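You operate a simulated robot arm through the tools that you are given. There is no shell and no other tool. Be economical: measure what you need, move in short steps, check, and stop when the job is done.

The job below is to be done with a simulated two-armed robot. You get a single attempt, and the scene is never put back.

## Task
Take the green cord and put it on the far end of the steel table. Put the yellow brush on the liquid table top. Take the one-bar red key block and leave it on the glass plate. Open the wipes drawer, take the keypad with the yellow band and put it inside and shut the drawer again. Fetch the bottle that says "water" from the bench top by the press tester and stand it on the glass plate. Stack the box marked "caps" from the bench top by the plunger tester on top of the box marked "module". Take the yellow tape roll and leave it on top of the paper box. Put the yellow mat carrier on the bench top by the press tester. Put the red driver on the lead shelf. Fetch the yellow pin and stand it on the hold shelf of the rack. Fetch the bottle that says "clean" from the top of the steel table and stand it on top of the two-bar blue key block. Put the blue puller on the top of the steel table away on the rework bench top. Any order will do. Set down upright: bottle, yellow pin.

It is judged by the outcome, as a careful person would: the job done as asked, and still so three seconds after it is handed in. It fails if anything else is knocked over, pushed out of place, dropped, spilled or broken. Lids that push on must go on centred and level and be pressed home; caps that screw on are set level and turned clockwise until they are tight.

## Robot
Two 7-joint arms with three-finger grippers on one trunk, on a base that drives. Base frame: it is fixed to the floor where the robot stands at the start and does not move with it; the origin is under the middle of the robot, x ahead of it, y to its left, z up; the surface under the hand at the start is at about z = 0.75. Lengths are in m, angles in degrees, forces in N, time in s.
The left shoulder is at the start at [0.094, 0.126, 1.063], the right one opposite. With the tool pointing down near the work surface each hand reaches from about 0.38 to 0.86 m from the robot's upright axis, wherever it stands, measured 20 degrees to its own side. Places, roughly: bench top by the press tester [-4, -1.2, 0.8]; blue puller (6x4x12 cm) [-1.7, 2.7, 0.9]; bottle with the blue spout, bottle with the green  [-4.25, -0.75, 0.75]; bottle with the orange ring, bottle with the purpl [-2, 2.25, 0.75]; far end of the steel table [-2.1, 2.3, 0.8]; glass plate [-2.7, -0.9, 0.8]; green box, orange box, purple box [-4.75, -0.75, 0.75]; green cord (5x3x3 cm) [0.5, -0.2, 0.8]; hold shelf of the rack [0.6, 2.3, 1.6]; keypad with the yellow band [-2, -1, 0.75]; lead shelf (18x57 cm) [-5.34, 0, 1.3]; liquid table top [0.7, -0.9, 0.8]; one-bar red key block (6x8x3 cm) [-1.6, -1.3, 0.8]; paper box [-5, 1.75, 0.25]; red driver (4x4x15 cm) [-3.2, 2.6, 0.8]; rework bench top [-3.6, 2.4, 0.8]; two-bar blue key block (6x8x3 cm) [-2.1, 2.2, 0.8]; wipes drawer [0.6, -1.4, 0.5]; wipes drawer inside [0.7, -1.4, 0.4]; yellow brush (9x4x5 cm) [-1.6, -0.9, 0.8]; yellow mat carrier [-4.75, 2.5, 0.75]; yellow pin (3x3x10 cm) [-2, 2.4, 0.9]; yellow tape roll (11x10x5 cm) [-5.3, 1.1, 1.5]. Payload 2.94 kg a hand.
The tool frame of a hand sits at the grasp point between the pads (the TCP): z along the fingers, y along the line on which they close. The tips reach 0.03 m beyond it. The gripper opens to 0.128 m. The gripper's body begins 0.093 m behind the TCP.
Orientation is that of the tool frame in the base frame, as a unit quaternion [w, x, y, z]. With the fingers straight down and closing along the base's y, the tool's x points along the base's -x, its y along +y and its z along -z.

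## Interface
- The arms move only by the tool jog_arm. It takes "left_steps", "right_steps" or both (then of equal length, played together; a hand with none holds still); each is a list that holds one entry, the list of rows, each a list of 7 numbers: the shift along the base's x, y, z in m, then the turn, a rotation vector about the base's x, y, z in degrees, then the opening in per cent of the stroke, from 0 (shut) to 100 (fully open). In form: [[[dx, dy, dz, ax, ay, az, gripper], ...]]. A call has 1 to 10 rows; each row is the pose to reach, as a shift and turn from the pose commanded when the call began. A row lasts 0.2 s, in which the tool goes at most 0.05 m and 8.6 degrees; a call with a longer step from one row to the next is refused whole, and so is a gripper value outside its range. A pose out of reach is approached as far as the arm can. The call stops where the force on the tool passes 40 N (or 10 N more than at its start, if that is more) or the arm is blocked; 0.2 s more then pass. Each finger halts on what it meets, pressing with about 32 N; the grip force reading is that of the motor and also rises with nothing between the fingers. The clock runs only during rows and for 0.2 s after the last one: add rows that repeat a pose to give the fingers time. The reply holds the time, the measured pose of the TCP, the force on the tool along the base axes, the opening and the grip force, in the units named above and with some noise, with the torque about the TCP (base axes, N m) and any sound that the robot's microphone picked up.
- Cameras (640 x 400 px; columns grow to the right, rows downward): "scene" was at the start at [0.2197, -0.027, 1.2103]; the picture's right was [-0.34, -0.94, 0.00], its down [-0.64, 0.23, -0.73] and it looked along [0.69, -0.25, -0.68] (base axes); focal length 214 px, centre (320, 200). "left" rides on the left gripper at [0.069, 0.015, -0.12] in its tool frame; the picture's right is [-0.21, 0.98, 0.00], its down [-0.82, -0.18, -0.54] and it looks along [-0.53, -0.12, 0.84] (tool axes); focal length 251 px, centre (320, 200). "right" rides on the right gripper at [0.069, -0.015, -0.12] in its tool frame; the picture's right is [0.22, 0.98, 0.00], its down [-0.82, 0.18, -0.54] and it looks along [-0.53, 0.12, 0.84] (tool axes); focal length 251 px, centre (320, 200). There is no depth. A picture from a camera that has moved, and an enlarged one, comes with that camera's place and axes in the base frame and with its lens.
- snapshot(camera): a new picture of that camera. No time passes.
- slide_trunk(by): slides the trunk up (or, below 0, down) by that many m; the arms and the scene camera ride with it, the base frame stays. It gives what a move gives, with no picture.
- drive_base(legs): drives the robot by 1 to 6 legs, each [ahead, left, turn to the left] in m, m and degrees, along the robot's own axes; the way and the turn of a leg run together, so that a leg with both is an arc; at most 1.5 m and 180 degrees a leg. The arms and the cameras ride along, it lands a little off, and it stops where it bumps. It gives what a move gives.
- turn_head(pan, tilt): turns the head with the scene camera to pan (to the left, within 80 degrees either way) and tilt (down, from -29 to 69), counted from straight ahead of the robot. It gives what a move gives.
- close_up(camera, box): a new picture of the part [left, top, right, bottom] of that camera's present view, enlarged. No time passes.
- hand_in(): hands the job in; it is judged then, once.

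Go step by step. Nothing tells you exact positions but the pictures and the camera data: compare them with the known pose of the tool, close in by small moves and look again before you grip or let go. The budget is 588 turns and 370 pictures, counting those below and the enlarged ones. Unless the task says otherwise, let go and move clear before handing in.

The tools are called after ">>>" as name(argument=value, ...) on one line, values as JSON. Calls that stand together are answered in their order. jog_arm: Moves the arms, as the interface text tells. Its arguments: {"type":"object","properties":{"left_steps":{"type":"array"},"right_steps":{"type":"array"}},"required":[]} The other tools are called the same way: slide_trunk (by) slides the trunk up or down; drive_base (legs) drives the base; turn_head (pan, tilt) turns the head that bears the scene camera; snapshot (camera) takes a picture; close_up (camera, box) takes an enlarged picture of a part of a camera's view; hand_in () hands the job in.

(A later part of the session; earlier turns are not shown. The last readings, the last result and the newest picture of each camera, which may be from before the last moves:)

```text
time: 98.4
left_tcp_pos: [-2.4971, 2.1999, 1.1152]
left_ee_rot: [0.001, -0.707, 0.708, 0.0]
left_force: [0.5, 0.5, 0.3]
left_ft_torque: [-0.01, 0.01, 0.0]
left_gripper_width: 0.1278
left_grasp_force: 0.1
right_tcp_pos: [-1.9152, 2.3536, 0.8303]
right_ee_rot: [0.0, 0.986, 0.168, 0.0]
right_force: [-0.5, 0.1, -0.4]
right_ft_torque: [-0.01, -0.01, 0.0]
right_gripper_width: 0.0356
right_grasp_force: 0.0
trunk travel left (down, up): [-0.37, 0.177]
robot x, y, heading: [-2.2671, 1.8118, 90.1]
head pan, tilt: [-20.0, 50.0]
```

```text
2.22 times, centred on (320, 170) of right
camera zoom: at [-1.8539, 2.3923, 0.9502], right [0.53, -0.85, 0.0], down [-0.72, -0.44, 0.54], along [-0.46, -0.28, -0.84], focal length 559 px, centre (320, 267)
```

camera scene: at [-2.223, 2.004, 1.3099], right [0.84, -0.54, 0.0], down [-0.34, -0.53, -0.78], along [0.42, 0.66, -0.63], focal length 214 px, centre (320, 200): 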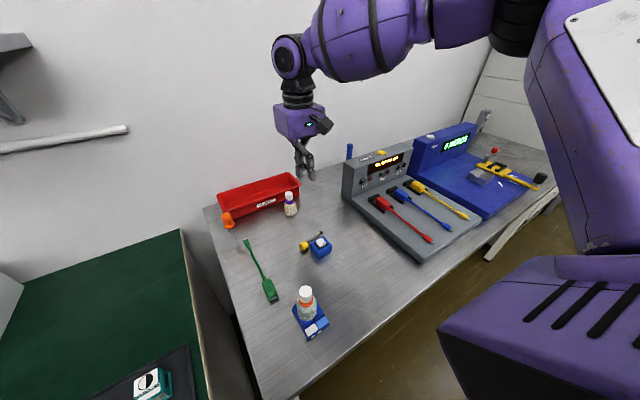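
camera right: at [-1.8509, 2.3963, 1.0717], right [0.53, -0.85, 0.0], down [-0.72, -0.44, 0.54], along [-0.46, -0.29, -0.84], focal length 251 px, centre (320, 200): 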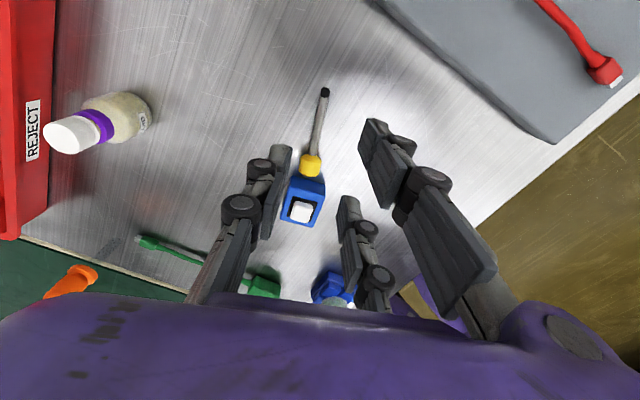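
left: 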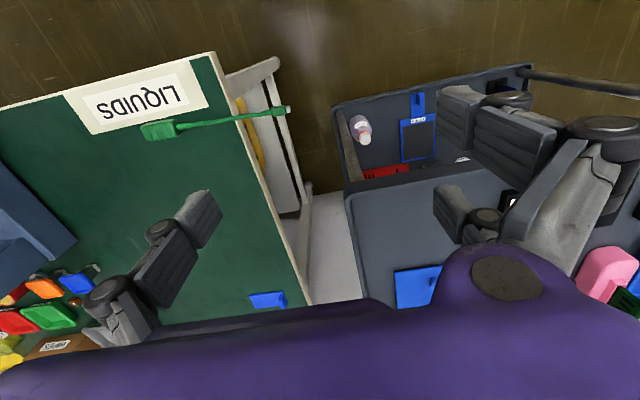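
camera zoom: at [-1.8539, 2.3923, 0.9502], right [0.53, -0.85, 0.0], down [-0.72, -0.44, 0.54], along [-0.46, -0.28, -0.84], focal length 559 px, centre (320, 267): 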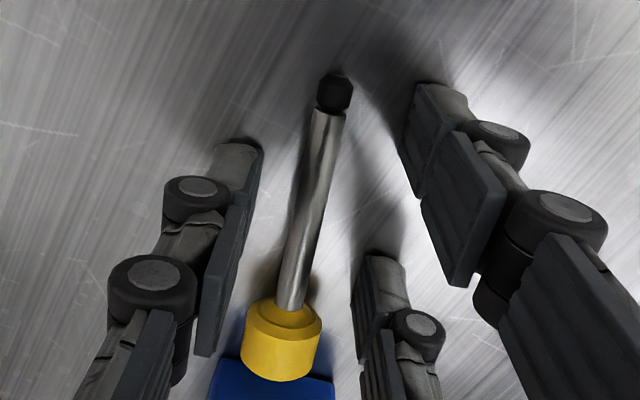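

Good alignment. Close and lift.

>>> jog_arm(right_steps=[[[0, 0, 0, 0, 0, 0, 15], [0, 0, 0, 0, 0, 0, 5], [0, 0, 0, 0, 0, 0, 0], [0, 0, 0, 0, 0, 0, 0], [0, 0, 0.03, 0, 0, 0, 0], [0, 0, 0.08, 0, 0, 0, 0], [0, 0, 0.13, 0, 0, 0, 0], [0, 0, 0.18, 0, 0, 0, 0], [0, 0, 0.22, 0, 0, 0, 0]]])

>>> snapshot(camera="right")

```text
time: 100.4
left_tcp_pos: [-2.496, 2.198, 1.1152]
left_ee_rot: [0.001, -0.707, 0.708, 0.0]
left_force: [0.6, -0.3, -0.6]
left_ft_torque: [0.01, -0.02, 0.0]
left_gripper_width: 0.1278
left_grasp_force: 0.0
right_tcp_pos: [-1.9142, 2.354, 1.0524]
right_ee_rot: [0.0, 0.986, 0.168, 0.001]
right_force: [0.0, -0.5, 0.7]
right_ft_torque: [-0.02, 0.0, 0.0]
right_gripper_width: 0.0079
right_grasp_force: 31.9
trunk travel left (down, up): [-0.37, 0.177]
robot x, y, heading: [-2.2697, 1.8126, 89.6]
head pan, tilt: [-20.0, 50.0]
```

```text
318 pictures are left
camera right: at [-1.8537, 2.3922, 1.1726], right [0.53, -0.85, 0.0], down [-0.72, -0.44, 0.54], along [-0.46, -0.29, -0.84], focal length 251 px, centre (320, 200)
```

right: 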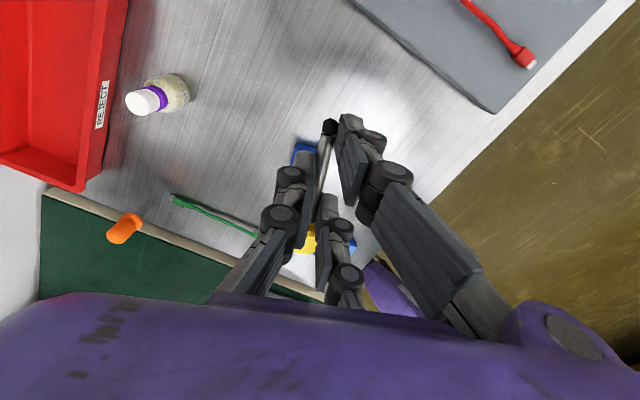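

The pin is held firmly. I'll turn the hand back to its standard orientation while retracting, then back away.

>>> jog_arm(right_steps=[[[0, -0.01, 0, 0, 0, -8.6, 0], [0, -0.02, 0, 0, 0, -17.2, 0], [0, -0.03, 0, 0, 0, -25.8, 0], [0, -0.04, 0, 0, 0, -34.4, 0], [0, -0.05, 0, 0, 0, -43, 0], [0, -0.06, 0, 0, 0, -51.6, 0], [0, -0.07, 0, 0, 0, -60.2, 0], [0, -0.08, 0, 0, 0, -68.8, 0], [0, -0.09, 0, 0, 0, -77.4, 0], [0, -0.1, 0, 0, 0, -86, 0]]])

>>> jog_arm(right_steps=[[[0, 0, 0, 0, 0, -8, 0], [0, 0, 0, 0, 0, -16, 0], [0, 0, 0, 0, 0, -23.5, 0]]])

>>> drive_base(legs=[[-0.7, 0, 0], [0, -1.4, 0], [0, -1.3, 0]])

>>> turn_head(pan=0, tilt=5)

>>> snapshot(camera="scene")

```text
time: 102.6
left_tcp_pos: [-2.4961, 2.1994, 1.1146]
left_ee_rot: [-0.001, -0.706, 0.708, 0.0]
left_force: [0.1, 0.1, 0.4]
left_ft_torque: [0.05, 0.01, -0.02]
left_gripper_width: 0.1281
left_grasp_force: 0.2
right_tcp_pos: [-1.9143, 2.2554, 1.0514]
right_ee_rot: [0.002, 0.835, -0.55, 0.0]
right_force: [0.0, -0.5, 0.3]
right_ft_torque: [-0.01, -0.01, 0.0]
right_gripper_width: 0.0079
right_grasp_force: 32.0
trunk travel left (down, up): [-0.37, 0.177]
robot x, y, heading: [-2.2708, 1.811, 89.8]
head pan, tilt: [-20.0, 50.0]
```

```text
time: 103.4
left_tcp_pos: [-2.4957, 2.1989, 1.1147]
left_ee_rot: [0.0, -0.707, 0.707, 0.0]
left_force: [0.5, -0.4, -0.4]
left_ft_torque: [-0.03, -0.01, 0.0]
left_gripper_width: 0.1282
left_grasp_force: 0.1
right_tcp_pos: [-1.9124, 2.2552, 1.0507]
right_ee_rot: [-0.001, -0.705, 0.709, 0.0]
right_force: [0.5, -0.3, -0.5]
right_ft_torque: [-0.01, -0.03, 0.02]
right_gripper_width: 0.0078
right_grasp_force: 32.1
trunk travel left (down, up): [-0.37, 0.177]
robot x, y, heading: [-2.2667, 1.8084, 90.0]
head pan, tilt: [-20.0, 50.0]
```

```text
time: 130.2
left_tcp_pos: [0.1571, 1.5469, 1.1145]
left_ee_rot: [0.0, 0.719, -0.695, 0.0]
left_force: [0.1, -0.1, -0.4]
left_ft_torque: [0.03, -0.02, 0.02]
left_gripper_width: 0.1279
left_grasp_force: 0.1
right_tcp_pos: [0.7379, 1.6233, 1.0508]
right_ee_rot: [0.001, 0.719, -0.695, 0.0]
right_force: [0.3, 0.3, -0.8]
right_ft_torque: [-0.03, -0.02, -0.03]
right_gripper_width: 0.0074
right_grasp_force: 32.1
trunk travel left (down, up): [-0.37, 0.177]
robot x, y, heading: [0.3981, 1.168, 91.7]
head pan, tilt: [-20.0, 50.0]
```

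```text
time: 131.3
left_tcp_pos: [0.1572, 1.547, 1.1146]
left_ee_rot: [0.001, 0.719, -0.696, 0.0]
left_force: [-0.4, 0.1, 0.5]
left_ft_torque: [0.01, 0.0, -0.01]
left_gripper_width: 0.1282
left_grasp_force: 0.1
right_tcp_pos: [0.7386, 1.6242, 1.0497]
right_ee_rot: [0.001, 0.717, -0.697, 0.001]
right_force: [-0.4, -0.6, -0.5]
right_ft_torque: [-0.01, -0.01, 0.03]
right_gripper_width: 0.0074
right_grasp_force: 32.3
trunk travel left (down, up): [-0.37, 0.177]
robot x, y, heading: [0.4012, 1.1647, 91.7]
head pan, tilt: [0.0, 5.0]
```

```text
317 pictures are left
camera scene: at [0.3904, 1.3791, 1.3642], right [1.0, 0.03, 0.0], down [0.0, -0.09, -1.0], along [-0.03, 1.0, -0.09], focal length 214 px, centre (320, 200)
```

scene: 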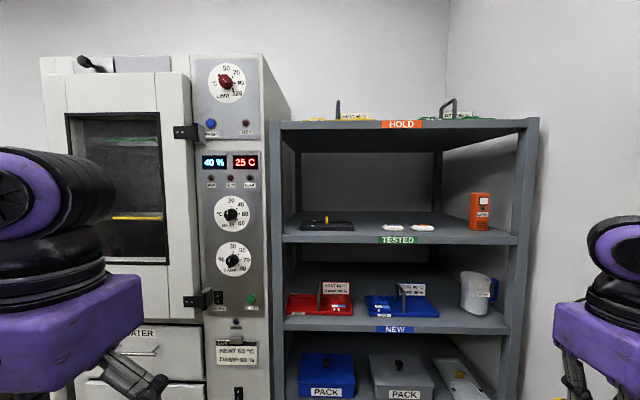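

HOLD is the rack's top shelf at z ≈ 1.6 with a gap between two carriers. I'll raise the trunk and use the left hand's camera to view the shelf top.

>>> slide_trunk(by=0.17)

>>> jog_arm(left_steps=[[[0, 0, 0.045, 4, 0, 0, 100], [0, 0, 0.09, 8, 0, 0, 100], [0, 0, 0.135, 12, 0, 0, 100], [0, 0, 0.18, 16, 0, 0, 100], [0, 0, 0.225, 20, 0, 0, 100], [0, 0, 0.27, 24, 0, 0, 100], [0, 0, 0.315, 28, 0, 0, 100], [0, 0, 0.36, 32, 0, 0, 100], [0, 0, 0.4, 34, 0, 0, 100]]])

>>> snapshot(camera="left")

>>> snapshot(camera="scene")

```text
time: 133.2
left_tcp_pos: [0.1574, 1.5458, 1.2839]
left_ee_rot: [0.0, 0.718, -0.696, 0.001]
left_force: [-0.1, 0.4, 0.0]
left_ft_torque: [0.0, 0.0, -0.03]
left_gripper_width: 0.1276
left_grasp_force: 0.1
right_tcp_pos: [0.7379, 1.6237, 1.2193]
right_ee_rot: [0.002, 0.718, -0.696, 0.001]
right_force: [0.5, -0.2, 0.0]
right_ft_torque: [-0.01, -0.01, -0.02]
right_gripper_width: 0.0072
right_grasp_force: 31.5
trunk travel left (down, up): [-0.54, 0.007]
robot x, y, heading: [0.3979, 1.1654, 91.9]
head pan, tilt: [0.0, 5.0]
```

```text
time: 135.2
left_tcp_pos: [0.1556, 1.5467, 1.6881]
left_ee_rot: [-0.212, 0.686, -0.665, -0.205]
left_force: [-0.3, -0.1, 0.8]
left_ft_torque: [-0.01, 0.04, 0.01]
left_gripper_width: 0.128
left_grasp_force: 0.1
right_tcp_pos: [0.7378, 1.6223, 1.2207]
right_ee_rot: [0.002, 0.718, -0.696, 0.0]
right_force: [0.7, 0.4, -0.7]
right_ft_torque: [0.06, 0.0, 0.0]
right_gripper_width: 0.0074
right_grasp_force: 32.1
trunk travel left (down, up): [-0.54, 0.007]
robot x, y, heading: [0.3963, 1.1673, 91.7]
head pan, tilt: [0.0, 5.0]
```

```text
316 pictures are left
camera left: at [0.143, 1.4227, 1.7485], right [-0.98, 0.15, 0.1], down [0.15, 0.38, 0.91], along [0.1, 0.91, -0.4], focal length 251 px, centre (320, 200)
```

left: 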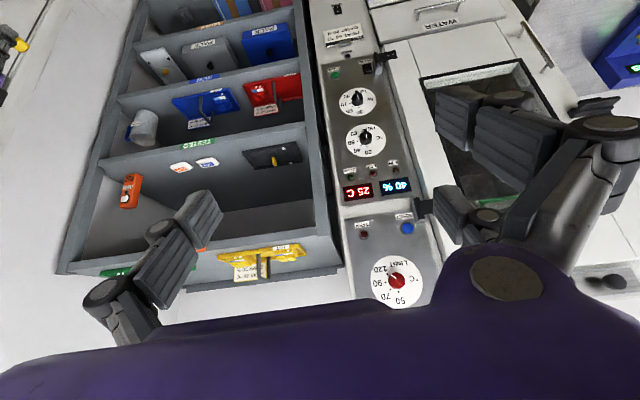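

```text
315 pictures are left
camera scene: at [0.3949, 1.2701, 1.5536], right [1.0, 0.03, 0.0], down [0.0, -0.09, -1.0], along [-0.03, 1.0, -0.09], focal length 214 px, centre (320, 200)
```

scene: 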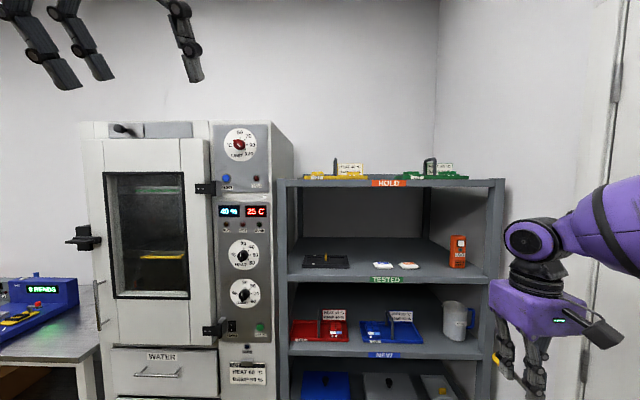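

HOLD shelf top computes to z ≈ 1.555, front edge y ≈ 2.09. I'll slide the left hand sideways for a better view of the gap.

>>> jog_arm(left_steps=[[[0.04, 0, 0.01, 0, 0, 0, 100], [0.08, 0, 0.02, 0, 0, 0, 100], [0.12, 0, 0.03, 0, 0, 0, 100], [0.16, 0, 0.04, 0, 0, 0, 100], [0.2, 0, 0.05, 0, 0, 0, 100], [0.24, 0, 0.06, 0, 0, 0, 100], [0.28, 0, 0.07, 0, 0, 0, 100], [0.32, 0, 0.08, 0, 0, 0, 100]]])

>>> snapshot(camera="left")

```text
time: 136.9
left_tcp_pos: [0.3114, 1.5625, 1.8002]
left_ee_rot: [-0.272, 0.742, -0.597, -0.138]
left_force: [-0.1, -0.4, 0.3]
left_ft_torque: [0.06, -0.06, -0.07]
left_gripper_width: 0.1279
left_grasp_force: 0.0
right_tcp_pos: [0.7342, 1.6212, 1.2269]
right_ee_rot: [-0.002, 0.718, -0.696, -0.001]
right_force: [-0.5, -1.0, 1.2]
right_ft_torque: [0.06, -0.05, 0.02]
right_gripper_width: 0.0075
right_grasp_force: 32.6
trunk travel left (down, up): [-0.54, 0.007]
robot x, y, heading: [0.3989, 1.1682, 92.0]
head pan, tilt: [0.0, 5.0]
stopped in row 8 (left hand): the arm was blocked; the commanded pose is now the measured one
```

```text
314 pictures are left
camera left: at [0.299, 1.4369, 1.8572], right [-0.99, 0.04, -0.12], down [-0.1, 0.38, 0.92], along [0.08, 0.92, -0.38], focal length 251 px, centre (320, 200)
```

left: 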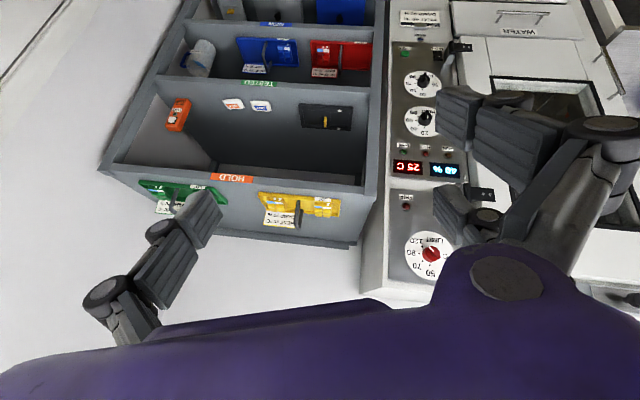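

I have a clear view: the gap between carriers is x ≈ 0.56–0.67, front edge y ≈ 2.07–2.09. I'll pitch the right hand up to level (83° to compensate the pin's lie in the fingers), raising it at the same time.

>>> jog_arm(right_steps=[[[-0.012, 0.005, 0.036, 8.3, 0.27, 0, 0], [-0.024, 0.01, 0.072, 16.6, 0.54, 0, 0], [-0.036, 0.015, 0.108, 24.9, 0.8, 0, 0], [-0.048, 0.02, 0.144, 33.2, 1.07, 0, 0], [-0.06, 0.025, 0.18, 41.5, 1.34, 0, 0], [-0.072, 0.03, 0.216, 49.8, 1.61, 0, 0], [-0.084, 0.035, 0.252, 58.1, 1.88, 0, 0], [-0.096, 0.04, 0.288, 66.4, 2.14, 0, 0], [-0.108, 0.045, 0.324, 74.7, 2.41, 0, 0], [-0.12, 0.05, 0.36, 83, 2.68, 0, 0]]])

>>> snapshot(camera="scene")

>>> snapshot(camera="right")

```text
time: 139.1
left_tcp_pos: [0.3191, 1.5674, 1.7979]
left_ee_rot: [-0.271, 0.741, -0.599, -0.138]
left_force: [0.3, 1.3, -0.5]
left_ft_torque: [-0.01, -0.05, -0.01]
left_gripper_width: 0.1277
left_grasp_force: 0.1
right_tcp_pos: [0.6185, 1.6744, 1.5819]
right_ee_rot: [-0.46, 0.539, -0.521, -0.477]
right_force: [0.1, 1.1, 0.1]
right_ft_torque: [-0.03, -0.02, -0.02]
right_gripper_width: 0.0075
right_grasp_force: 31.0
trunk travel left (down, up): [-0.54, 0.007]
robot x, y, heading: [0.393, 1.1639, 91.7]
head pan, tilt: [0.0, 5.0]
```

```text
313 pictures are left
camera scene: at [0.3928, 1.2711, 1.555], right [1.0, 0.04, 0.0], down [0.0, -0.07, -1.0], along [-0.04, 1.0, -0.07], focal length 214 px, centre (320, 200)
```

scene: 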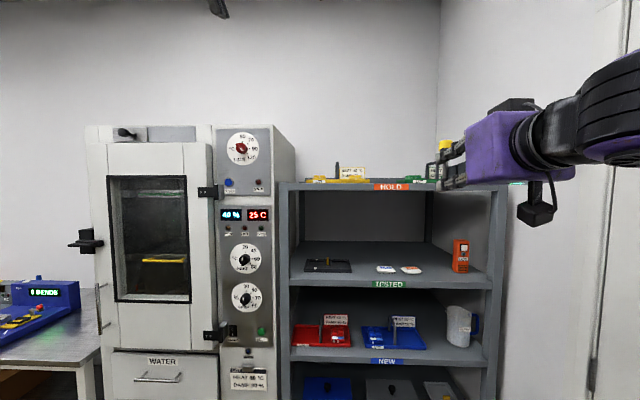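

```text
312 pictures are left
camera right: at [0.6383, 1.5475, 1.5266], right [-0.98, -0.06, -0.21], down [-0.16, -0.44, 0.88], along [-0.15, 0.89, 0.42], focal length 251 px, centre (320, 200)
```

right: 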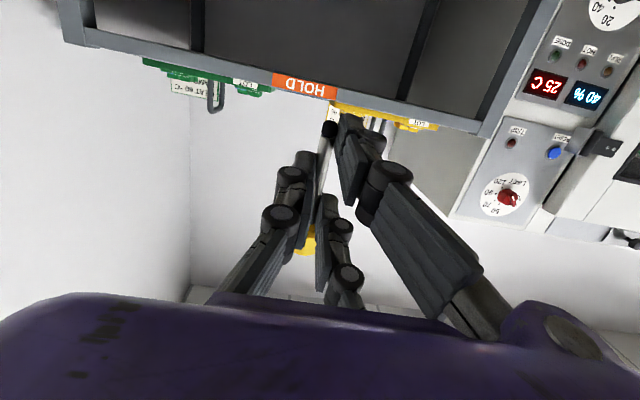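

The hand is level with the pin upright. A close-up to check verticality.

>>> close_up(camera="scene", box=[390, 110, 510, 210])

>>> close_up(camera="right", box=[260, 80, 400, 270])

```text
4.00 times, centred on (450, 160) of scene
camera zoom: at [0.3928, 1.2711, 1.555], right [1.0, 0.04, 0.0], down [0.0, -0.07, -1.0], along [-0.04, 1.0, -0.07], focal length 858 px, centre (-200, 360)
```

zoom: 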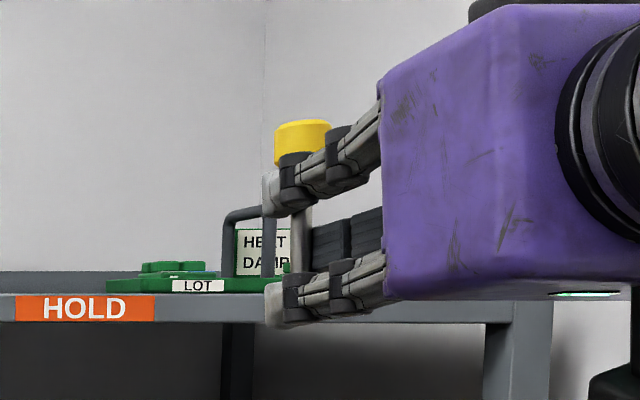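

```text
2.11 times, centred on (330, 175) of right
camera zoom: at [0.6383, 1.5475, 1.5266], right [-0.98, -0.06, -0.21], down [-0.16, -0.44, 0.88], along [-0.15, 0.89, 0.42], focal length 529 px, centre (299, 253)
```

zoom: 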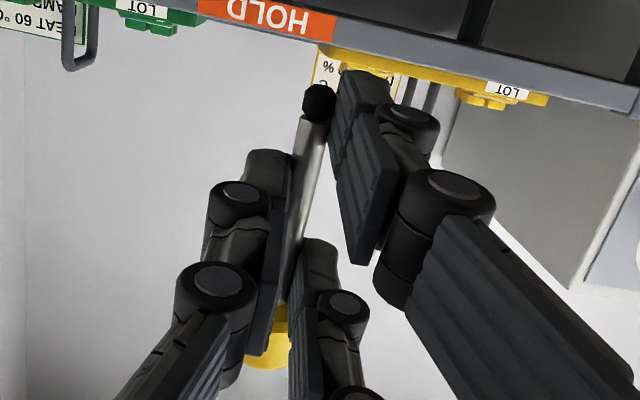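

The lower finger protrudes slightly past the pin's foot, so I'll release in a guided way later. First I want a side view of the pin's lean using the left hand's camera.

>>> jog_arm(left_steps=[[[-0.02, 0.005, -0.015, 0, 0, -7, 100], [-0.04, 0.01, -0.03, 0, 0, -14, 100], [-0.06, 0.015, -0.045, 0, 0, -21, 100], [-0.08, 0.02, -0.06, 0, 0, -28, 100], [-0.1, 0.025, -0.075, 0, 0, -35, 100], [-0.12, 0.03, -0.09, 0, 0, -42, 100], [-0.14, 0.035, -0.105, 0, 0, -49, 100], [-0.16, 0.04, -0.12, 0, 0, -56, 100], [-0.18, 0.045, -0.135, 0, 0, -63, 100], [-0.2, 0.05, -0.15, 0, 0, -70, 100]]])

>>> snapshot(camera="left")

```text
time: 141.3
left_tcp_pos: [0.1251, 1.6163, 1.6494]
left_ee_rot: [0.302, -0.261, 0.916, -0.04]
left_force: [-0.2, 0.2, 0.7]
left_ft_torque: [0.02, -0.03, -0.02]
left_gripper_width: 0.1283
left_grasp_force: 0.0
right_tcp_pos: [0.6176, 1.6722, 1.5807]
right_ee_rot: [-0.46, 0.539, -0.521, -0.477]
right_force: [0.5, -0.1, 0.3]
right_ft_torque: [-0.01, 0.01, 0.01]
right_gripper_width: 0.0074
right_grasp_force: 31.9
trunk travel left (down, up): [-0.54, 0.007]
robot x, y, heading: [0.394, 1.1676, 91.6]
head pan, tilt: [0.0, 5.0]
```

```text
309 pictures are left
camera left: at [-0.0006, 1.5848, 1.7065], right [-0.3, 0.95, -0.11], down [0.33, 0.21, 0.92], along [0.9, 0.23, -0.38], focal length 251 px, centre (320, 200)
```

left: 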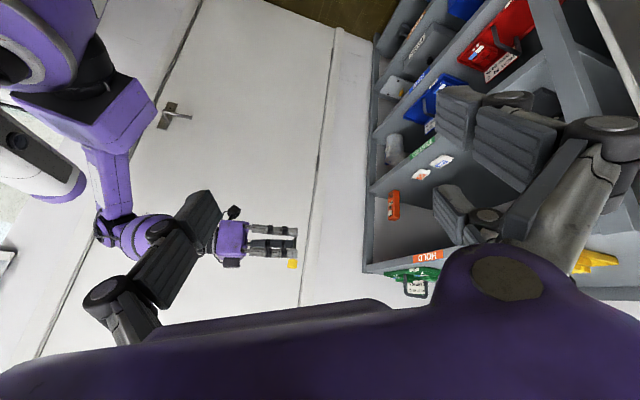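

>>> close_up(camera="left", box=[200, 200, 320, 290])

```text
4.44 times, centred on (260, 245) of left
camera zoom: at [-0.0006, 1.5848, 1.7065], right [-0.3, 0.95, -0.11], down [0.33, 0.21, 0.92], along [0.9, 0.23, -0.38], focal length 1118 px, centre (587, 0)
```

zoom: 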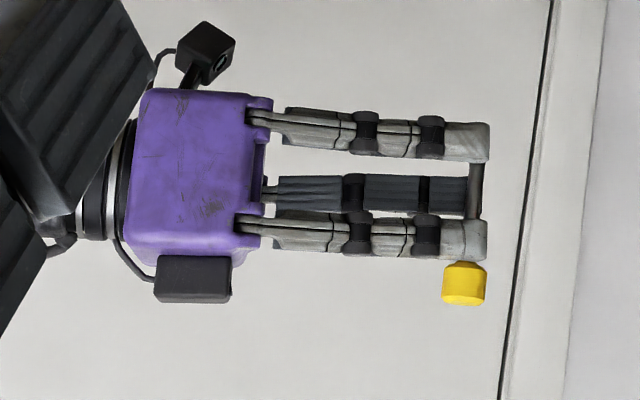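

The side view shows the pin leaning only ~1.5° forward. I'll correct that, raise slightly, pull the left hand back, and drive 0.3 m forward.

>>> jog_arm(right_steps=[[[0, 0, 0.015, 0.8, 0, 0, 0], [0, 0, 0.03, 1.5, 0, 0, 0], [0, 0, 0.04, 1.5, 0, 0, 0], [0, 0, 0.05, 1.5, 0, 0, 0]]], left_steps=[[[0, -0.03, 0, 0, 0, 0, 100], [0, -0.06, 0, 0, 0, 0, 100], [0, -0.09, 0, 0, 0, 0, 100], [0, -0.12, 0, 0, 0, 0, 100]]])

>>> drive_base(legs=[[0.3, 0, 0]])

>>> snapshot(camera="left")

>>> snapshot(camera="scene")

```text
time: 142.3
left_tcp_pos: [0.1199, 1.4938, 1.6489]
left_ee_rot: [0.301, -0.262, 0.916, -0.041]
left_force: [-0.2, -0.2, -0.5]
left_ft_torque: [0.04, 0.04, 0.05]
left_gripper_width: 0.1281
left_grasp_force: 0.1
right_tcp_pos: [0.6173, 1.6696, 1.6319]
right_ee_rot: [-0.468, 0.532, -0.515, -0.483]
right_force: [-0.1, -0.1, -0.7]
right_ft_torque: [-0.02, 0.02, 0.02]
right_gripper_width: 0.0076
right_grasp_force: 32.3
trunk travel left (down, up): [-0.54, 0.007]
robot x, y, heading: [0.3985, 1.1709, 91.9]
head pan, tilt: [0.0, 5.0]
```

```text
time: 144.3
left_tcp_pos: [0.1136, 1.79, 1.6493]
left_ee_rot: [0.302, -0.259, 0.916, -0.04]
left_force: [0.4, -0.8, -0.3]
left_ft_torque: [0.03, 0.02, 0.04]
left_gripper_width: 0.1281
left_grasp_force: 0.1
right_tcp_pos: [0.6102, 1.9642, 1.6322]
right_ee_rot: [-0.468, 0.531, -0.516, -0.483]
right_force: [0.4, -0.7, 0.3]
right_ft_torque: [-0.03, 0.01, 0.0]
right_gripper_width: 0.0072
right_grasp_force: 31.7
trunk travel left (down, up): [-0.54, 0.007]
robot x, y, heading: [0.385, 1.4636, 91.8]
head pan, tilt: [0.0, 5.0]
```

```text
307 pictures are left
camera left: at [-0.0105, 1.7594, 1.707], right [-0.29, 0.95, -0.11], down [0.33, 0.21, 0.92], along [0.9, 0.23, -0.38], focal length 251 px, centre (320, 200)
```

left: 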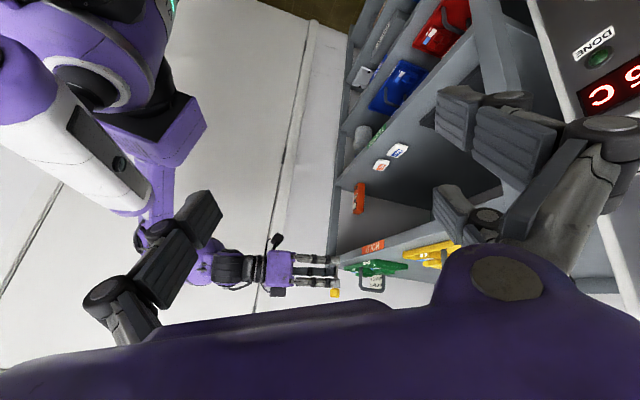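

```text
306 pictures are left
camera scene: at [0.3852, 1.5645, 1.5539], right [1.0, 0.03, 0.0], down [0.0, -0.09, -1.0], along [-0.03, 1.0, -0.09], focal length 214 px, centre (320, 200)
```

scene: 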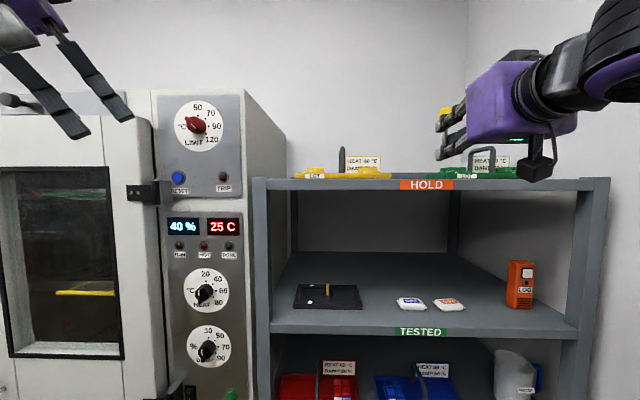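

The gap centre matches x ≈ 0.61. I'll move the hand forward over the shelf's front strip, staying 4 cm above it.

>>> jog_arm(right_steps=[[[0, 0.04, 0, 0, 0, 0, 0], [0, 0.08, 0, 0, 0, 0, 0], [0, 0.12, 0, 0, 0, 0, 0], [0, 0.146, 0, 0, 0, 0, 0], [0, 0.146, -0.02, 0, 0, 0, 0]]])

>>> close_up(camera="left", box=[260, 210, 460, 320])

>>> close_up(camera="scene", box=[340, 80, 520, 200])

```text
time: 145.5
left_tcp_pos: [0.1144, 1.7927, 1.6487]
left_ee_rot: [0.301, -0.26, 0.916, -0.041]
left_force: [0.6, -0.4, 0.5]
left_ft_torque: [0.03, 0.05, 0.03]
left_gripper_width: 0.1279
left_grasp_force: 0.0
right_tcp_pos: [0.6122, 2.1132, 1.6098]
right_ee_rot: [-0.467, 0.531, -0.517, -0.482]
right_force: [-0.1, 0.3, 0.3]
right_ft_torque: [0.0, 0.0, 0.04]
right_gripper_width: 0.0076
right_grasp_force: 32.3
trunk travel left (down, up): [-0.54, 0.007]
robot x, y, heading: [0.3906, 1.4658, 91.7]
head pan, tilt: [0.0, 5.0]
```

```text
3.20 times, centred on (360, 265) of left
camera zoom: at [-0.0096, 1.762, 1.7064], right [-0.29, 0.95, -0.11], down [0.33, 0.21, 0.92], along [0.9, 0.23, -0.38], focal length 805 px, centre (192, -8)
```

zoom: 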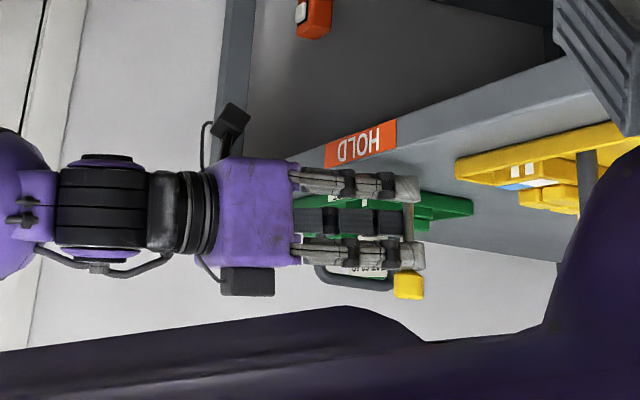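

```text
3.33 times, centred on (430, 140) of scene
camera zoom: at [0.386, 1.5666, 1.5536], right [1.0, 0.03, 0.0], down [0.0, -0.09, -1.0], along [-0.03, 1.0, -0.09], focal length 715 px, centre (-47, 400)
```

zoom: 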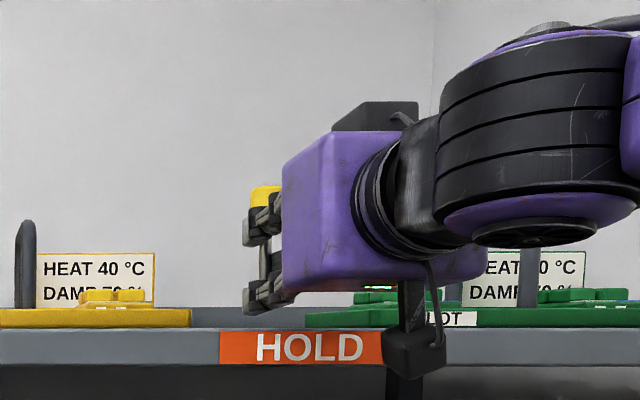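

The pin is in the gap, inside the shelf edge. Lowering slowly until contact.

>>> jog_arm(right_steps=[[[0, 0, -0.008, 0, 0, 0, 0], [0, 0, -0.012, 0, 0, 0, 0], [0, 0, -0.015, 0, 0, 0, 0], [0, 0, -0.0175, 0, 0, 0, 0], [0, 0, -0.0175, 0, 0, 0, 0]]])

```text
time: 146.7
left_tcp_pos: [0.1139, 1.792, 1.649]
left_ee_rot: [0.303, -0.26, 0.916, -0.041]
left_force: [0.6, 0.3, 0.0]
left_ft_torque: [-0.06, -0.01, 0.0]
left_gripper_width: 0.1277
left_grasp_force: 0.0
right_tcp_pos: [0.6104, 2.1122, 1.5987]
right_ee_rot: [-0.471, 0.529, -0.513, -0.485]
right_force: [2.3, 10.9, 26.4]
right_ft_torque: [1.05, 0.15, -0.12]
right_gripper_width: 0.0075
right_grasp_force: 32.0
trunk travel left (down, up): [-0.54, 0.007]
robot x, y, heading: [0.3873, 1.4643, 91.6]
head pan, tilt: [0.0, 5.0]
```

Contact at TCP ≈ 1.60. I'll back off a few mm to a light touch and check from the left camera.

>>> jog_arm(right_steps=[[[0, 0, 0.0065, 0, 0, 0, 0], [0, 0, 0.0065, 0, 0, 0, 0]]])

>>> close_up(camera="left", box=[330, 230, 420, 300])

>>> snapshot(camera="right")

```text
time: 147.3
left_tcp_pos: [0.1133, 1.7911, 1.6476]
left_ee_rot: [0.302, -0.26, 0.916, -0.042]
left_force: [0.0, 0.0, 0.0]
left_ft_torque: [-0.01, 0.03, 0.0]
left_gripper_width: 0.1278
left_grasp_force: 0.2
right_tcp_pos: [0.6108, 2.1117, 1.6]
right_ee_rot: [-0.467, 0.532, -0.517, -0.481]
right_force: [0.0, 1.7, 11.7]
right_ft_torque: [0.35, 0.09, -0.07]
right_gripper_width: 0.0076
right_grasp_force: 32.0
trunk travel left (down, up): [-0.54, 0.007]
robot x, y, heading: [0.3878, 1.4638, 91.6]
head pan, tilt: [0.0, 5.0]
```

```text
5.71 times, centred on (375, 265) of left
camera zoom: at [-0.0111, 1.7616, 1.7058], right [-0.29, 0.95, -0.11], down [0.33, 0.21, 0.92], along [0.9, 0.23, -0.38], focal length 1437 px, centre (6, -171)
```

zoom: 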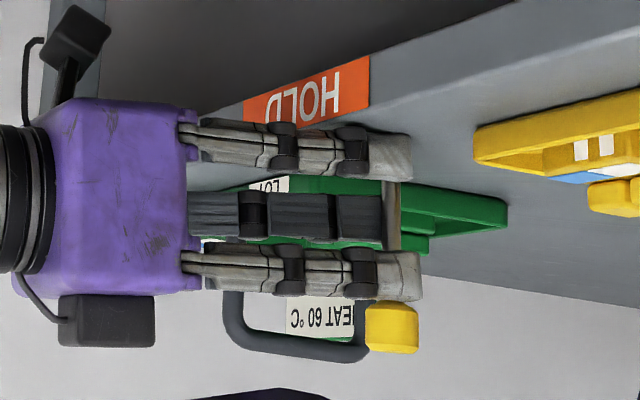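

```text
302 pictures are left
camera right: at [0.6306, 1.9878, 1.542], right [-0.98, -0.05, -0.21], down [-0.17, -0.46, 0.87], along [-0.14, 0.89, 0.44], focal length 251 px, centre (320, 200)
```

right: 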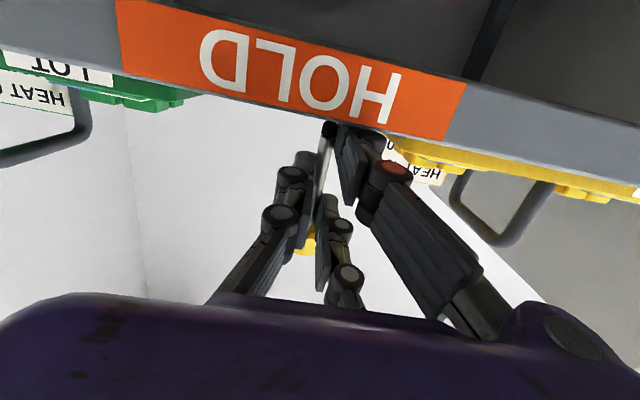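

The lower fingertip touches the shelf with the pin's foot a few mm above it. I'll ease off to zero force and open by a hair so the pin slides down guided between the pads.

>>> jog_arm(right_steps=[[[0, 0, 0.001, 0, 0, 0, 0], [0, 0, 0.001, 0, 0, 0, 6.2], [0, 0, 0.001, 0, 0, 0, 6.4], [0, 0, 0.001, 0, 0, 0, 6.4], [0, 0, 0.001, 0, 0, 0, 6.4]]])

>>> close_up(camera="left", box=[330, 230, 420, 300])

```text
time: 148.5
left_tcp_pos: [0.1139, 1.7939, 1.6479]
left_ee_rot: [0.303, -0.259, 0.916, -0.042]
left_force: [0.8, 1.1, 0.0]
left_ft_torque: [0.0, -0.03, 0.01]
left_gripper_width: 0.1282
left_grasp_force: 0.1
right_tcp_pos: [0.6114, 2.1142, 1.6001]
right_ee_rot: [-0.467, 0.532, -0.516, -0.482]
right_force: [0.2, -0.3, 0.4]
right_ft_torque: [0.03, 0.0, 0.01]
right_gripper_width: 0.0085
right_grasp_force: 0.7
trunk travel left (down, up): [-0.54, 0.007]
robot x, y, heading: [0.3925, 1.4668, 92.0]
head pan, tilt: [0.0, 5.0]
```

```text
5.71 times, centred on (375, 265) of left
camera zoom: at [-0.0106, 1.7629, 1.7058], right [-0.29, 0.95, -0.11], down [0.33, 0.21, 0.92], along [0.9, 0.23, -0.38], focal length 1437 px, centre (6, -171)
```

zoom: 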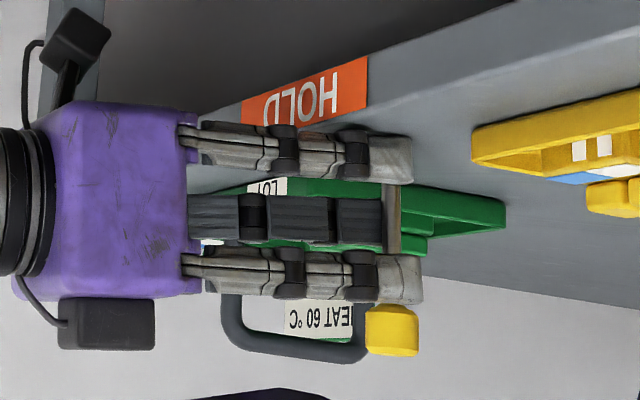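

The force vanished and the pin stays in place – its foot stands on the shelf. Opening a little more, gradually.

>>> jog_arm(right_steps=[[[0, 0, 0, 0, 0, 0, 8], [0, 0, 0, 0, 0, 0, 10], [0, 0, 0, 0, 0, 0, 13], [0, 0, 0, 0, 0, 0, 16], [0, 0, 0, 0, 0, 0, 20], [0, 0, 0, 0, 0, 0, 20]]])

>>> close_up(camera="left", box=[330, 230, 420, 300])

>>> close_up(camera="right", box=[230, 80, 430, 280])

```text
time: 149.9
left_tcp_pos: [0.113, 1.7929, 1.6491]
left_ee_rot: [0.302, -0.26, 0.916, -0.042]
left_force: [0.0, 0.7, -1.0]
left_ft_torque: [0.0, 0.0, 0.02]
left_gripper_width: 0.1277
left_grasp_force: 0.1
right_tcp_pos: [0.6115, 2.1123, 1.6012]
right_ee_rot: [-0.468, 0.531, -0.516, -0.482]
right_force: [0.5, -0.4, -0.5]
right_ft_torque: [-0.04, 0.02, -0.03]
right_gripper_width: 0.0256
right_grasp_force: 0.2
trunk travel left (down, up): [-0.54, 0.007]
robot x, y, heading: [0.3877, 1.4685, 91.6]
head pan, tilt: [0.0, 5.0]
```

```text
5.71 times, centred on (375, 265) of left
camera zoom: at [-0.0106, 1.7625, 1.706], right [-0.29, 0.95, -0.11], down [0.33, 0.21, 0.92], along [0.9, 0.23, -0.38], focal length 1437 px, centre (6, -171)
```

zoom: 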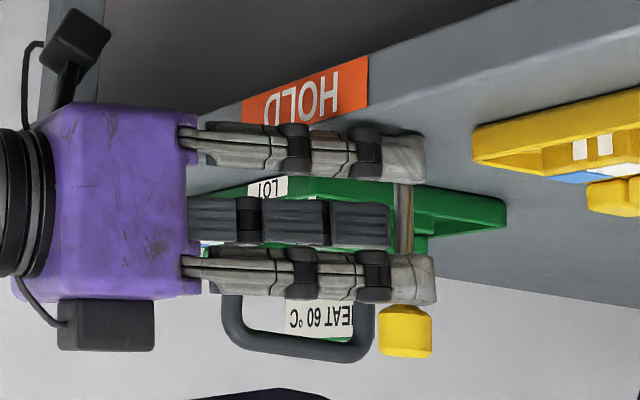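

```text
2.00 times, centred on (330, 180) of right
camera zoom: at [0.6311, 1.9888, 1.5437], right [-0.98, -0.05, -0.21], down [-0.17, -0.46, 0.87], along [-0.14, 0.88, 0.44], focal length 503 px, centre (300, 240)
```

zoom: 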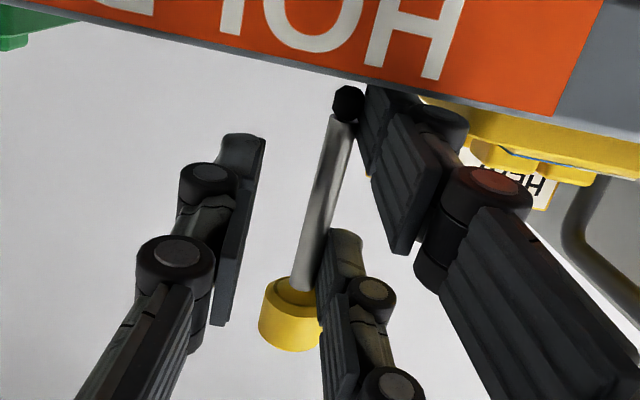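

The pin is actually hanging by its head on the upper finger with its foot about 1 cm above the shelf, so this grip can't stand it. I'll regrip, lift, lay the pin flat in the shelf gap, and regrasp it nearer the head so its foot protrudes below the fingers.

>>> jog_arm(right_steps=[[[0, 0, 0, 0, 0, 0, 10], [0, 0, 0, 0, 0, 0, 0], [0, 0, 0, 0, 0, 0, 0], [0, 0, 0.04, 0, 0, 0, 0], [0, 0, 0.08, 0, 0, 0, 0], [0, -0.04, 0.1, 0, 0, 0, 0], [0, -0.09, 0.1, 0, 0, 0, 0], [0, -0.14, 0.1, 0, 0, 0, 0]]])

>>> close_up(camera="left", box=[260, 200, 420, 320])

```text
time: 151.7
left_tcp_pos: [0.1153, 1.791, 1.6483]
left_ee_rot: [0.301, -0.26, 0.917, -0.04]
left_force: [0.8, 0.0, 0.5]
left_ft_torque: [0.02, -0.01, 0.03]
left_gripper_width: 0.128
left_grasp_force: 0.0
right_tcp_pos: [0.6111, 1.9702, 1.7035]
right_ee_rot: [-0.469, 0.53, -0.516, -0.482]
right_force: [0.6, -1.2, -0.7]
right_ft_torque: [0.02, 0.02, 0.03]
right_gripper_width: 0.0076
right_grasp_force: 32.4
trunk travel left (down, up): [-0.54, 0.007]
robot x, y, heading: [0.3899, 1.4672, 91.7]
head pan, tilt: [0.0, 5.0]
```

```text
3.33 times, centred on (340, 260) of left
camera zoom: at [-0.01, 1.7602, 1.7067], right [-0.29, 0.95, -0.11], down [0.33, 0.21, 0.92], along [0.9, 0.23, -0.38], focal length 838 px, centre (253, 0)
```

zoom: 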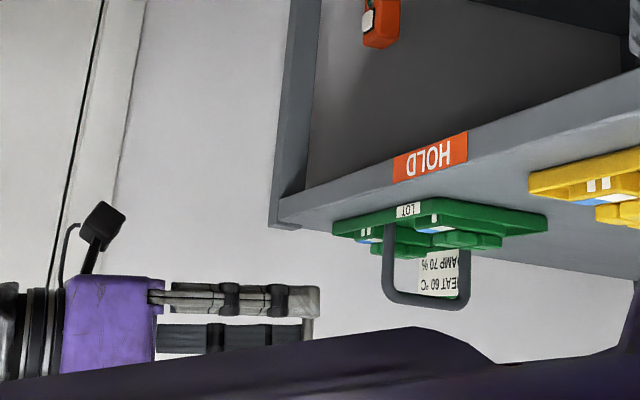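

>>> jog_arm(right_steps=[[[0, 0, 0.004, -8.4, -0.27, 0, 0], [0, 0, 0.008, -16.8, -0.54, 0, 0], [0, 0, 0.012, -25.2, -0.8, 0, 0], [0, 0, 0.016, -33.6, -1.07, 0, 0], [0, 0, 0.02, -42, -1.34, 0, 0], [0, 0, 0.024, -50.4, -1.61, 0, 0], [0, 0, 0.028, -58.8, -1.88, 0, 0], [0, 0, 0.032, -67.2, -2.14, 0, 0], [0, 0, 0.036, -75.6, -2.41, 0, 0], [0, 0, 0.04, -84.5, -2.68, 0, 0]]], left_steps=[[[0, -0.012, -0.03, 0, 0, 5, 100], [0, -0.024, -0.06, 0, 0, 10, 100], [0, -0.036, -0.09, 0, 0, 15, 100], [0, -0.048, -0.12, 0, 0, 20, 100], [0, -0.06, -0.15, 0, 0, 25, 100], [0, -0.072, -0.18, 0, 0, 30, 100], [0, -0.084, -0.21, 0, 0, 35, 100], [0, -0.096, -0.24, 0, 0, 40, 100], [0, -0.108, -0.27, 0, 0, 45, 100], [0, -0.12, -0.3, 0, 0, 50, 100]]])

>>> snapshot(camera="right")

```text
refused: row 10 steps farther than a row can; nothing moved
```

```text
297 pictures are left
camera right: at [0.6305, 1.8463, 1.6447], right [-0.98, -0.05, -0.21], down [-0.17, -0.46, 0.87], along [-0.14, 0.88, 0.44], focal length 251 px, centre (320, 200)
```

right: 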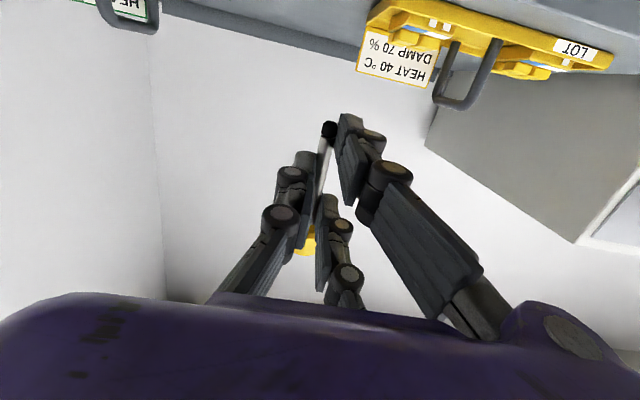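

>>> jog_arm(right_steps=[[[0, 0, 0.004, -8.4, -0.27, 0, 0], [0, 0, 0.008, -16.8, -0.54, 0, 0], [0, 0, 0.012, -25.2, -0.8, 0, 0], [0, 0, 0.016, -33.6, -1.07, 0, 0], [0, 0, 0.02, -42, -1.34, 0, 0], [0, 0, 0.024, -50.4, -1.61, 0, 0], [0, 0, 0.028, -58.8, -1.88, 0, 0], [0, 0, 0.032, -67.2, -2.14, 0, 0], [0, 0, 0.036, -75.6, -2.41, 0, 0], [0, 0, 0.04, -84, -2.65, 0, 0]]], left_steps=[[[0, -0.012, -0.03, 0, 0, 5, 100], [0, -0.024, -0.06, 0, 0, 10, 100], [0, -0.036, -0.09, 0, 0, 15, 100], [0, -0.048, -0.12, 0, 0, 20, 100], [0, -0.06, -0.15, 0, 0, 25, 100], [0, -0.072, -0.18, 0, 0, 30, 100], [0, -0.084, -0.21, 0, 0, 35, 100], [0, -0.096, -0.24, 0, 0, 40, 100], [0, -0.108, -0.27, 0, 0, 45, 100], [0, -0.12, -0.3, 0, 0, 50, 100]]])

>>> snapshot(camera="right")

```text
time: 153.9
left_tcp_pos: [0.0975, 1.6839, 1.3676]
left_ee_rot: [0.29, -0.624, 0.72, 0.087]
left_force: [0.5, 0.4, 0.4]
left_ft_torque: [-0.04, -0.05, -0.04]
left_gripper_width: 0.1279
left_grasp_force: 0.2
left hand out of reach, approached as far as the arm can: row 10
right_tcp_pos: [0.6535, 1.881, 1.5611]
right_ee_rot: [-0.012, 0.719, -0.695, -0.015]
right_force: [-0.9, 0.5, 0.1]
right_ft_torque: [-0.06, -0.07, 0.0]
right_gripper_width: 0.0072
right_grasp_force: 31.9
right hand out of reach, approached as far as the arm can: row 5, 6, 7, 8, 9, 10
trunk travel left (down, up): [-0.54, 0.007]
robot x, y, heading: [0.3886, 1.4636, 91.8]
head pan, tilt: [0.0, 5.0]
```

```text
296 pictures are left
camera right: at [0.6726, 1.81, 1.6797], right [-0.97, -0.24, 0.0], down [-0.2, 0.79, 0.57], along [-0.14, 0.56, -0.82], focal length 251 px, centre (320, 200)
```

right: 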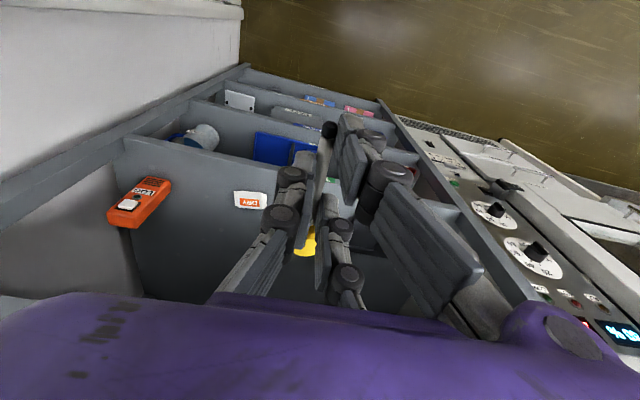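

Top-down tops out below the shelf here, so I'll regrasp on the steel table instead: drive back there.

>>> drive_base(legs=[[-0.3, 0, -1.8], [0, 1.3, 0], [0, 1.25, 0], [0.55, 0, 0]])

>>> slide_trunk(by=-0.2)

>>> turn_head(pan=-10, tilt=45)

>>> snapshot(camera="scene")

```text
time: 180.9
left_tcp_pos: [-2.4447, 1.9642, 1.3705]
left_ee_rot: [0.292, -0.607, 0.735, 0.082]
left_force: [-0.3, -0.1, 0.6]
left_ft_torque: [0.01, 0.0, 0.01]
left_gripper_width: 0.1281
left_grasp_force: 0.0
right_tcp_pos: [-1.8799, 2.1363, 1.5652]
right_ee_rot: [0.014, -0.702, 0.712, 0.016]
right_force: [0.5, -0.2, -0.4]
right_ft_torque: [0.0, -0.02, 0.01]
right_gripper_width: 0.0071
right_grasp_force: 31.7
trunk travel left (down, up): [-0.54, 0.007]
robot x, y, heading: [-2.1642, 1.7349, 89.1]
head pan, tilt: [0.0, 5.0]
```

```text
time: 183.1
left_tcp_pos: [-2.4436, 2.0339, 1.0704]
left_ee_rot: [0.159, -0.654, 0.737, -0.068]
left_force: [-0.4, -0.9, -0.4]
left_ft_torque: [-0.01, -0.02, 0.0]
left_gripper_width: 0.1281
left_grasp_force: 0.0
right_tcp_pos: [-1.8799, 2.1362, 1.3638]
right_ee_rot: [0.014, -0.702, 0.711, 0.016]
right_force: [-0.1, -0.9, -0.6]
right_ft_torque: [0.01, -0.02, -0.02]
right_gripper_width: 0.0073
right_grasp_force: 31.9
trunk travel left (down, up): [-0.34, 0.207]
robot x, y, heading: [-2.1623, 1.7337, 89.3]
head pan, tilt: [0.0, 5.0]
```

```text
time: 184.1
left_tcp_pos: [-2.4426, 2.0342, 1.0692]
left_ee_rot: [0.16, -0.653, 0.737, -0.067]
left_force: [-1.1, 0.7, -0.1]
left_ft_torque: [-0.02, 0.03, 0.0]
left_gripper_width: 0.128
left_grasp_force: 0.0
right_tcp_pos: [-1.8789, 2.137, 1.3638]
right_ee_rot: [0.014, -0.702, 0.712, 0.017]
right_force: [-0.1, -0.1, -0.7]
right_ft_torque: [-0.02, 0.03, -0.03]
right_gripper_width: 0.0075
right_grasp_force: 32.2
trunk travel left (down, up): [-0.34, 0.207]
robot x, y, heading: [-2.1596, 1.736, 89.3]
head pan, tilt: [-10.0, 45.0]
```

```text
295 pictures are left
camera scene: at [-2.1478, 1.9409, 1.2717], right [0.98, -0.19, 0.0], down [-0.13, -0.69, -0.71], along [0.13, 0.7, -0.71], focal length 214 px, centre (320, 200)
```

scene: 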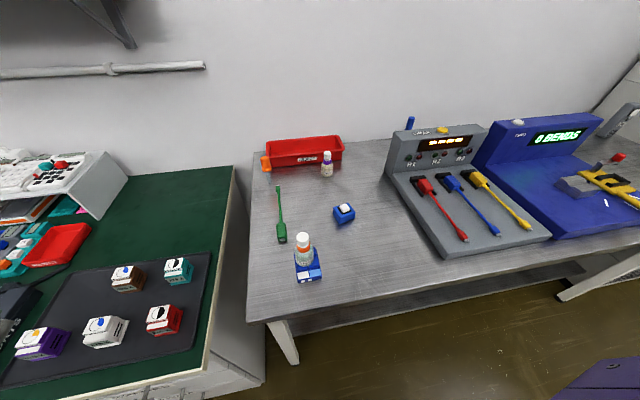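

I'm back at the steel table. I'll lay the pin in the open spot at about (-1.93, 2.25).

>>> jog_arm(right_steps=[[[-0.005, 0.012, -0.045, -0.5, 0, 0, 0], [-0.01, 0.024, -0.09, -1, 0, 0, 0], [-0.015, 0.036, -0.135, -1.5, 0, 0, 0], [-0.02, 0.048, -0.18, -2, 0, 0, 0], [-0.025, 0.06, -0.225, -2.5, 0, 0, 0], [-0.03, 0.072, -0.27, -2.5, 0, 0, 0], [-0.035, 0.084, -0.315, -2.5, 0, 0, 0], [-0.04, 0.096, -0.36, -2.5, 0, 0, 0], [-0.045, 0.108, -0.405, -2.5, 0, 0, 0], [-0.05, 0.113, -0.45, -2.5, 0, 0, 0]]])

>>> jog_arm(right_steps=[[[0, 0, -0.04, 0, 0, 0, 0], [0, 0, -0.065, 0, 0, 0, 0], [0, 0, -0.075, 0, 0, 0, 0], [0, 0, -0.08, 0, 0, 0, 0]]])

>>> close_up(camera="right", box=[220, 80, 420, 280])

```text
time: 186.3
left_tcp_pos: [-2.4439, 2.0346, 1.0702]
left_ee_rot: [0.159, -0.654, 0.737, -0.069]
left_force: [-0.1, -0.2, 0.3]
left_ft_torque: [-0.01, -0.02, -0.02]
left_gripper_width: 0.1279
left_grasp_force: 0.0
right_tcp_pos: [-1.9313, 2.2504, 0.9125]
right_ee_rot: [-0.002, -0.702, 0.712, 0.001]
right_force: [0.0, 0.8, -0.3]
right_ft_torque: [0.0, -0.01, -0.02]
right_gripper_width: 0.0073
right_grasp_force: 31.9
trunk travel left (down, up): [-0.34, 0.207]
robot x, y, heading: [-2.1667, 1.7353, 88.9]
head pan, tilt: [-10.0, 45.0]
```

```text
time: 187.3
left_tcp_pos: [-2.4437, 2.0339, 1.0707]
left_ee_rot: [0.159, -0.654, 0.737, -0.068]
left_force: [-0.1, 0.1, 0.7]
left_ft_torque: [0.02, 0.04, -0.01]
left_gripper_width: 0.1278
left_grasp_force: 0.0
right_tcp_pos: [-1.9303, 2.2506, 0.8345]
right_ee_rot: [-0.002, -0.703, 0.711, 0.002]
right_force: [-0.1, -0.6, -0.2]
right_ft_torque: [0.02, 0.03, -0.02]
right_gripper_width: 0.0075
right_grasp_force: 32.1
trunk travel left (down, up): [-0.34, 0.207]
robot x, y, heading: [-2.1645, 1.7377, 89.4]
head pan, tilt: [-10.0, 45.0]
```

```text
2.00 times, centred on (320, 180) of right
camera zoom: at [-1.9146, 2.1822, 0.9538], right [-0.98, -0.2, 0.0], down [-0.17, 0.82, 0.54], along [-0.11, 0.53, -0.84], focal length 503 px, centre (320, 240)
```

zoom: 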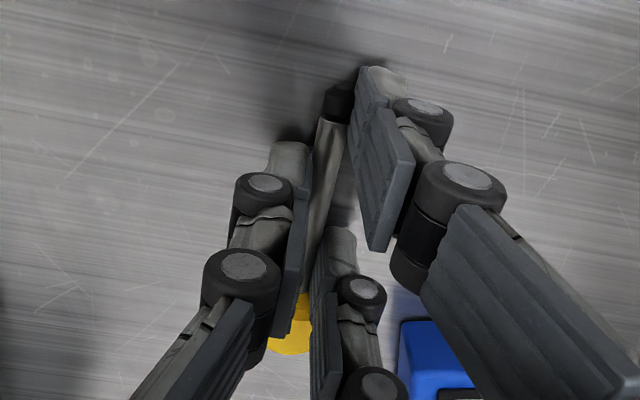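

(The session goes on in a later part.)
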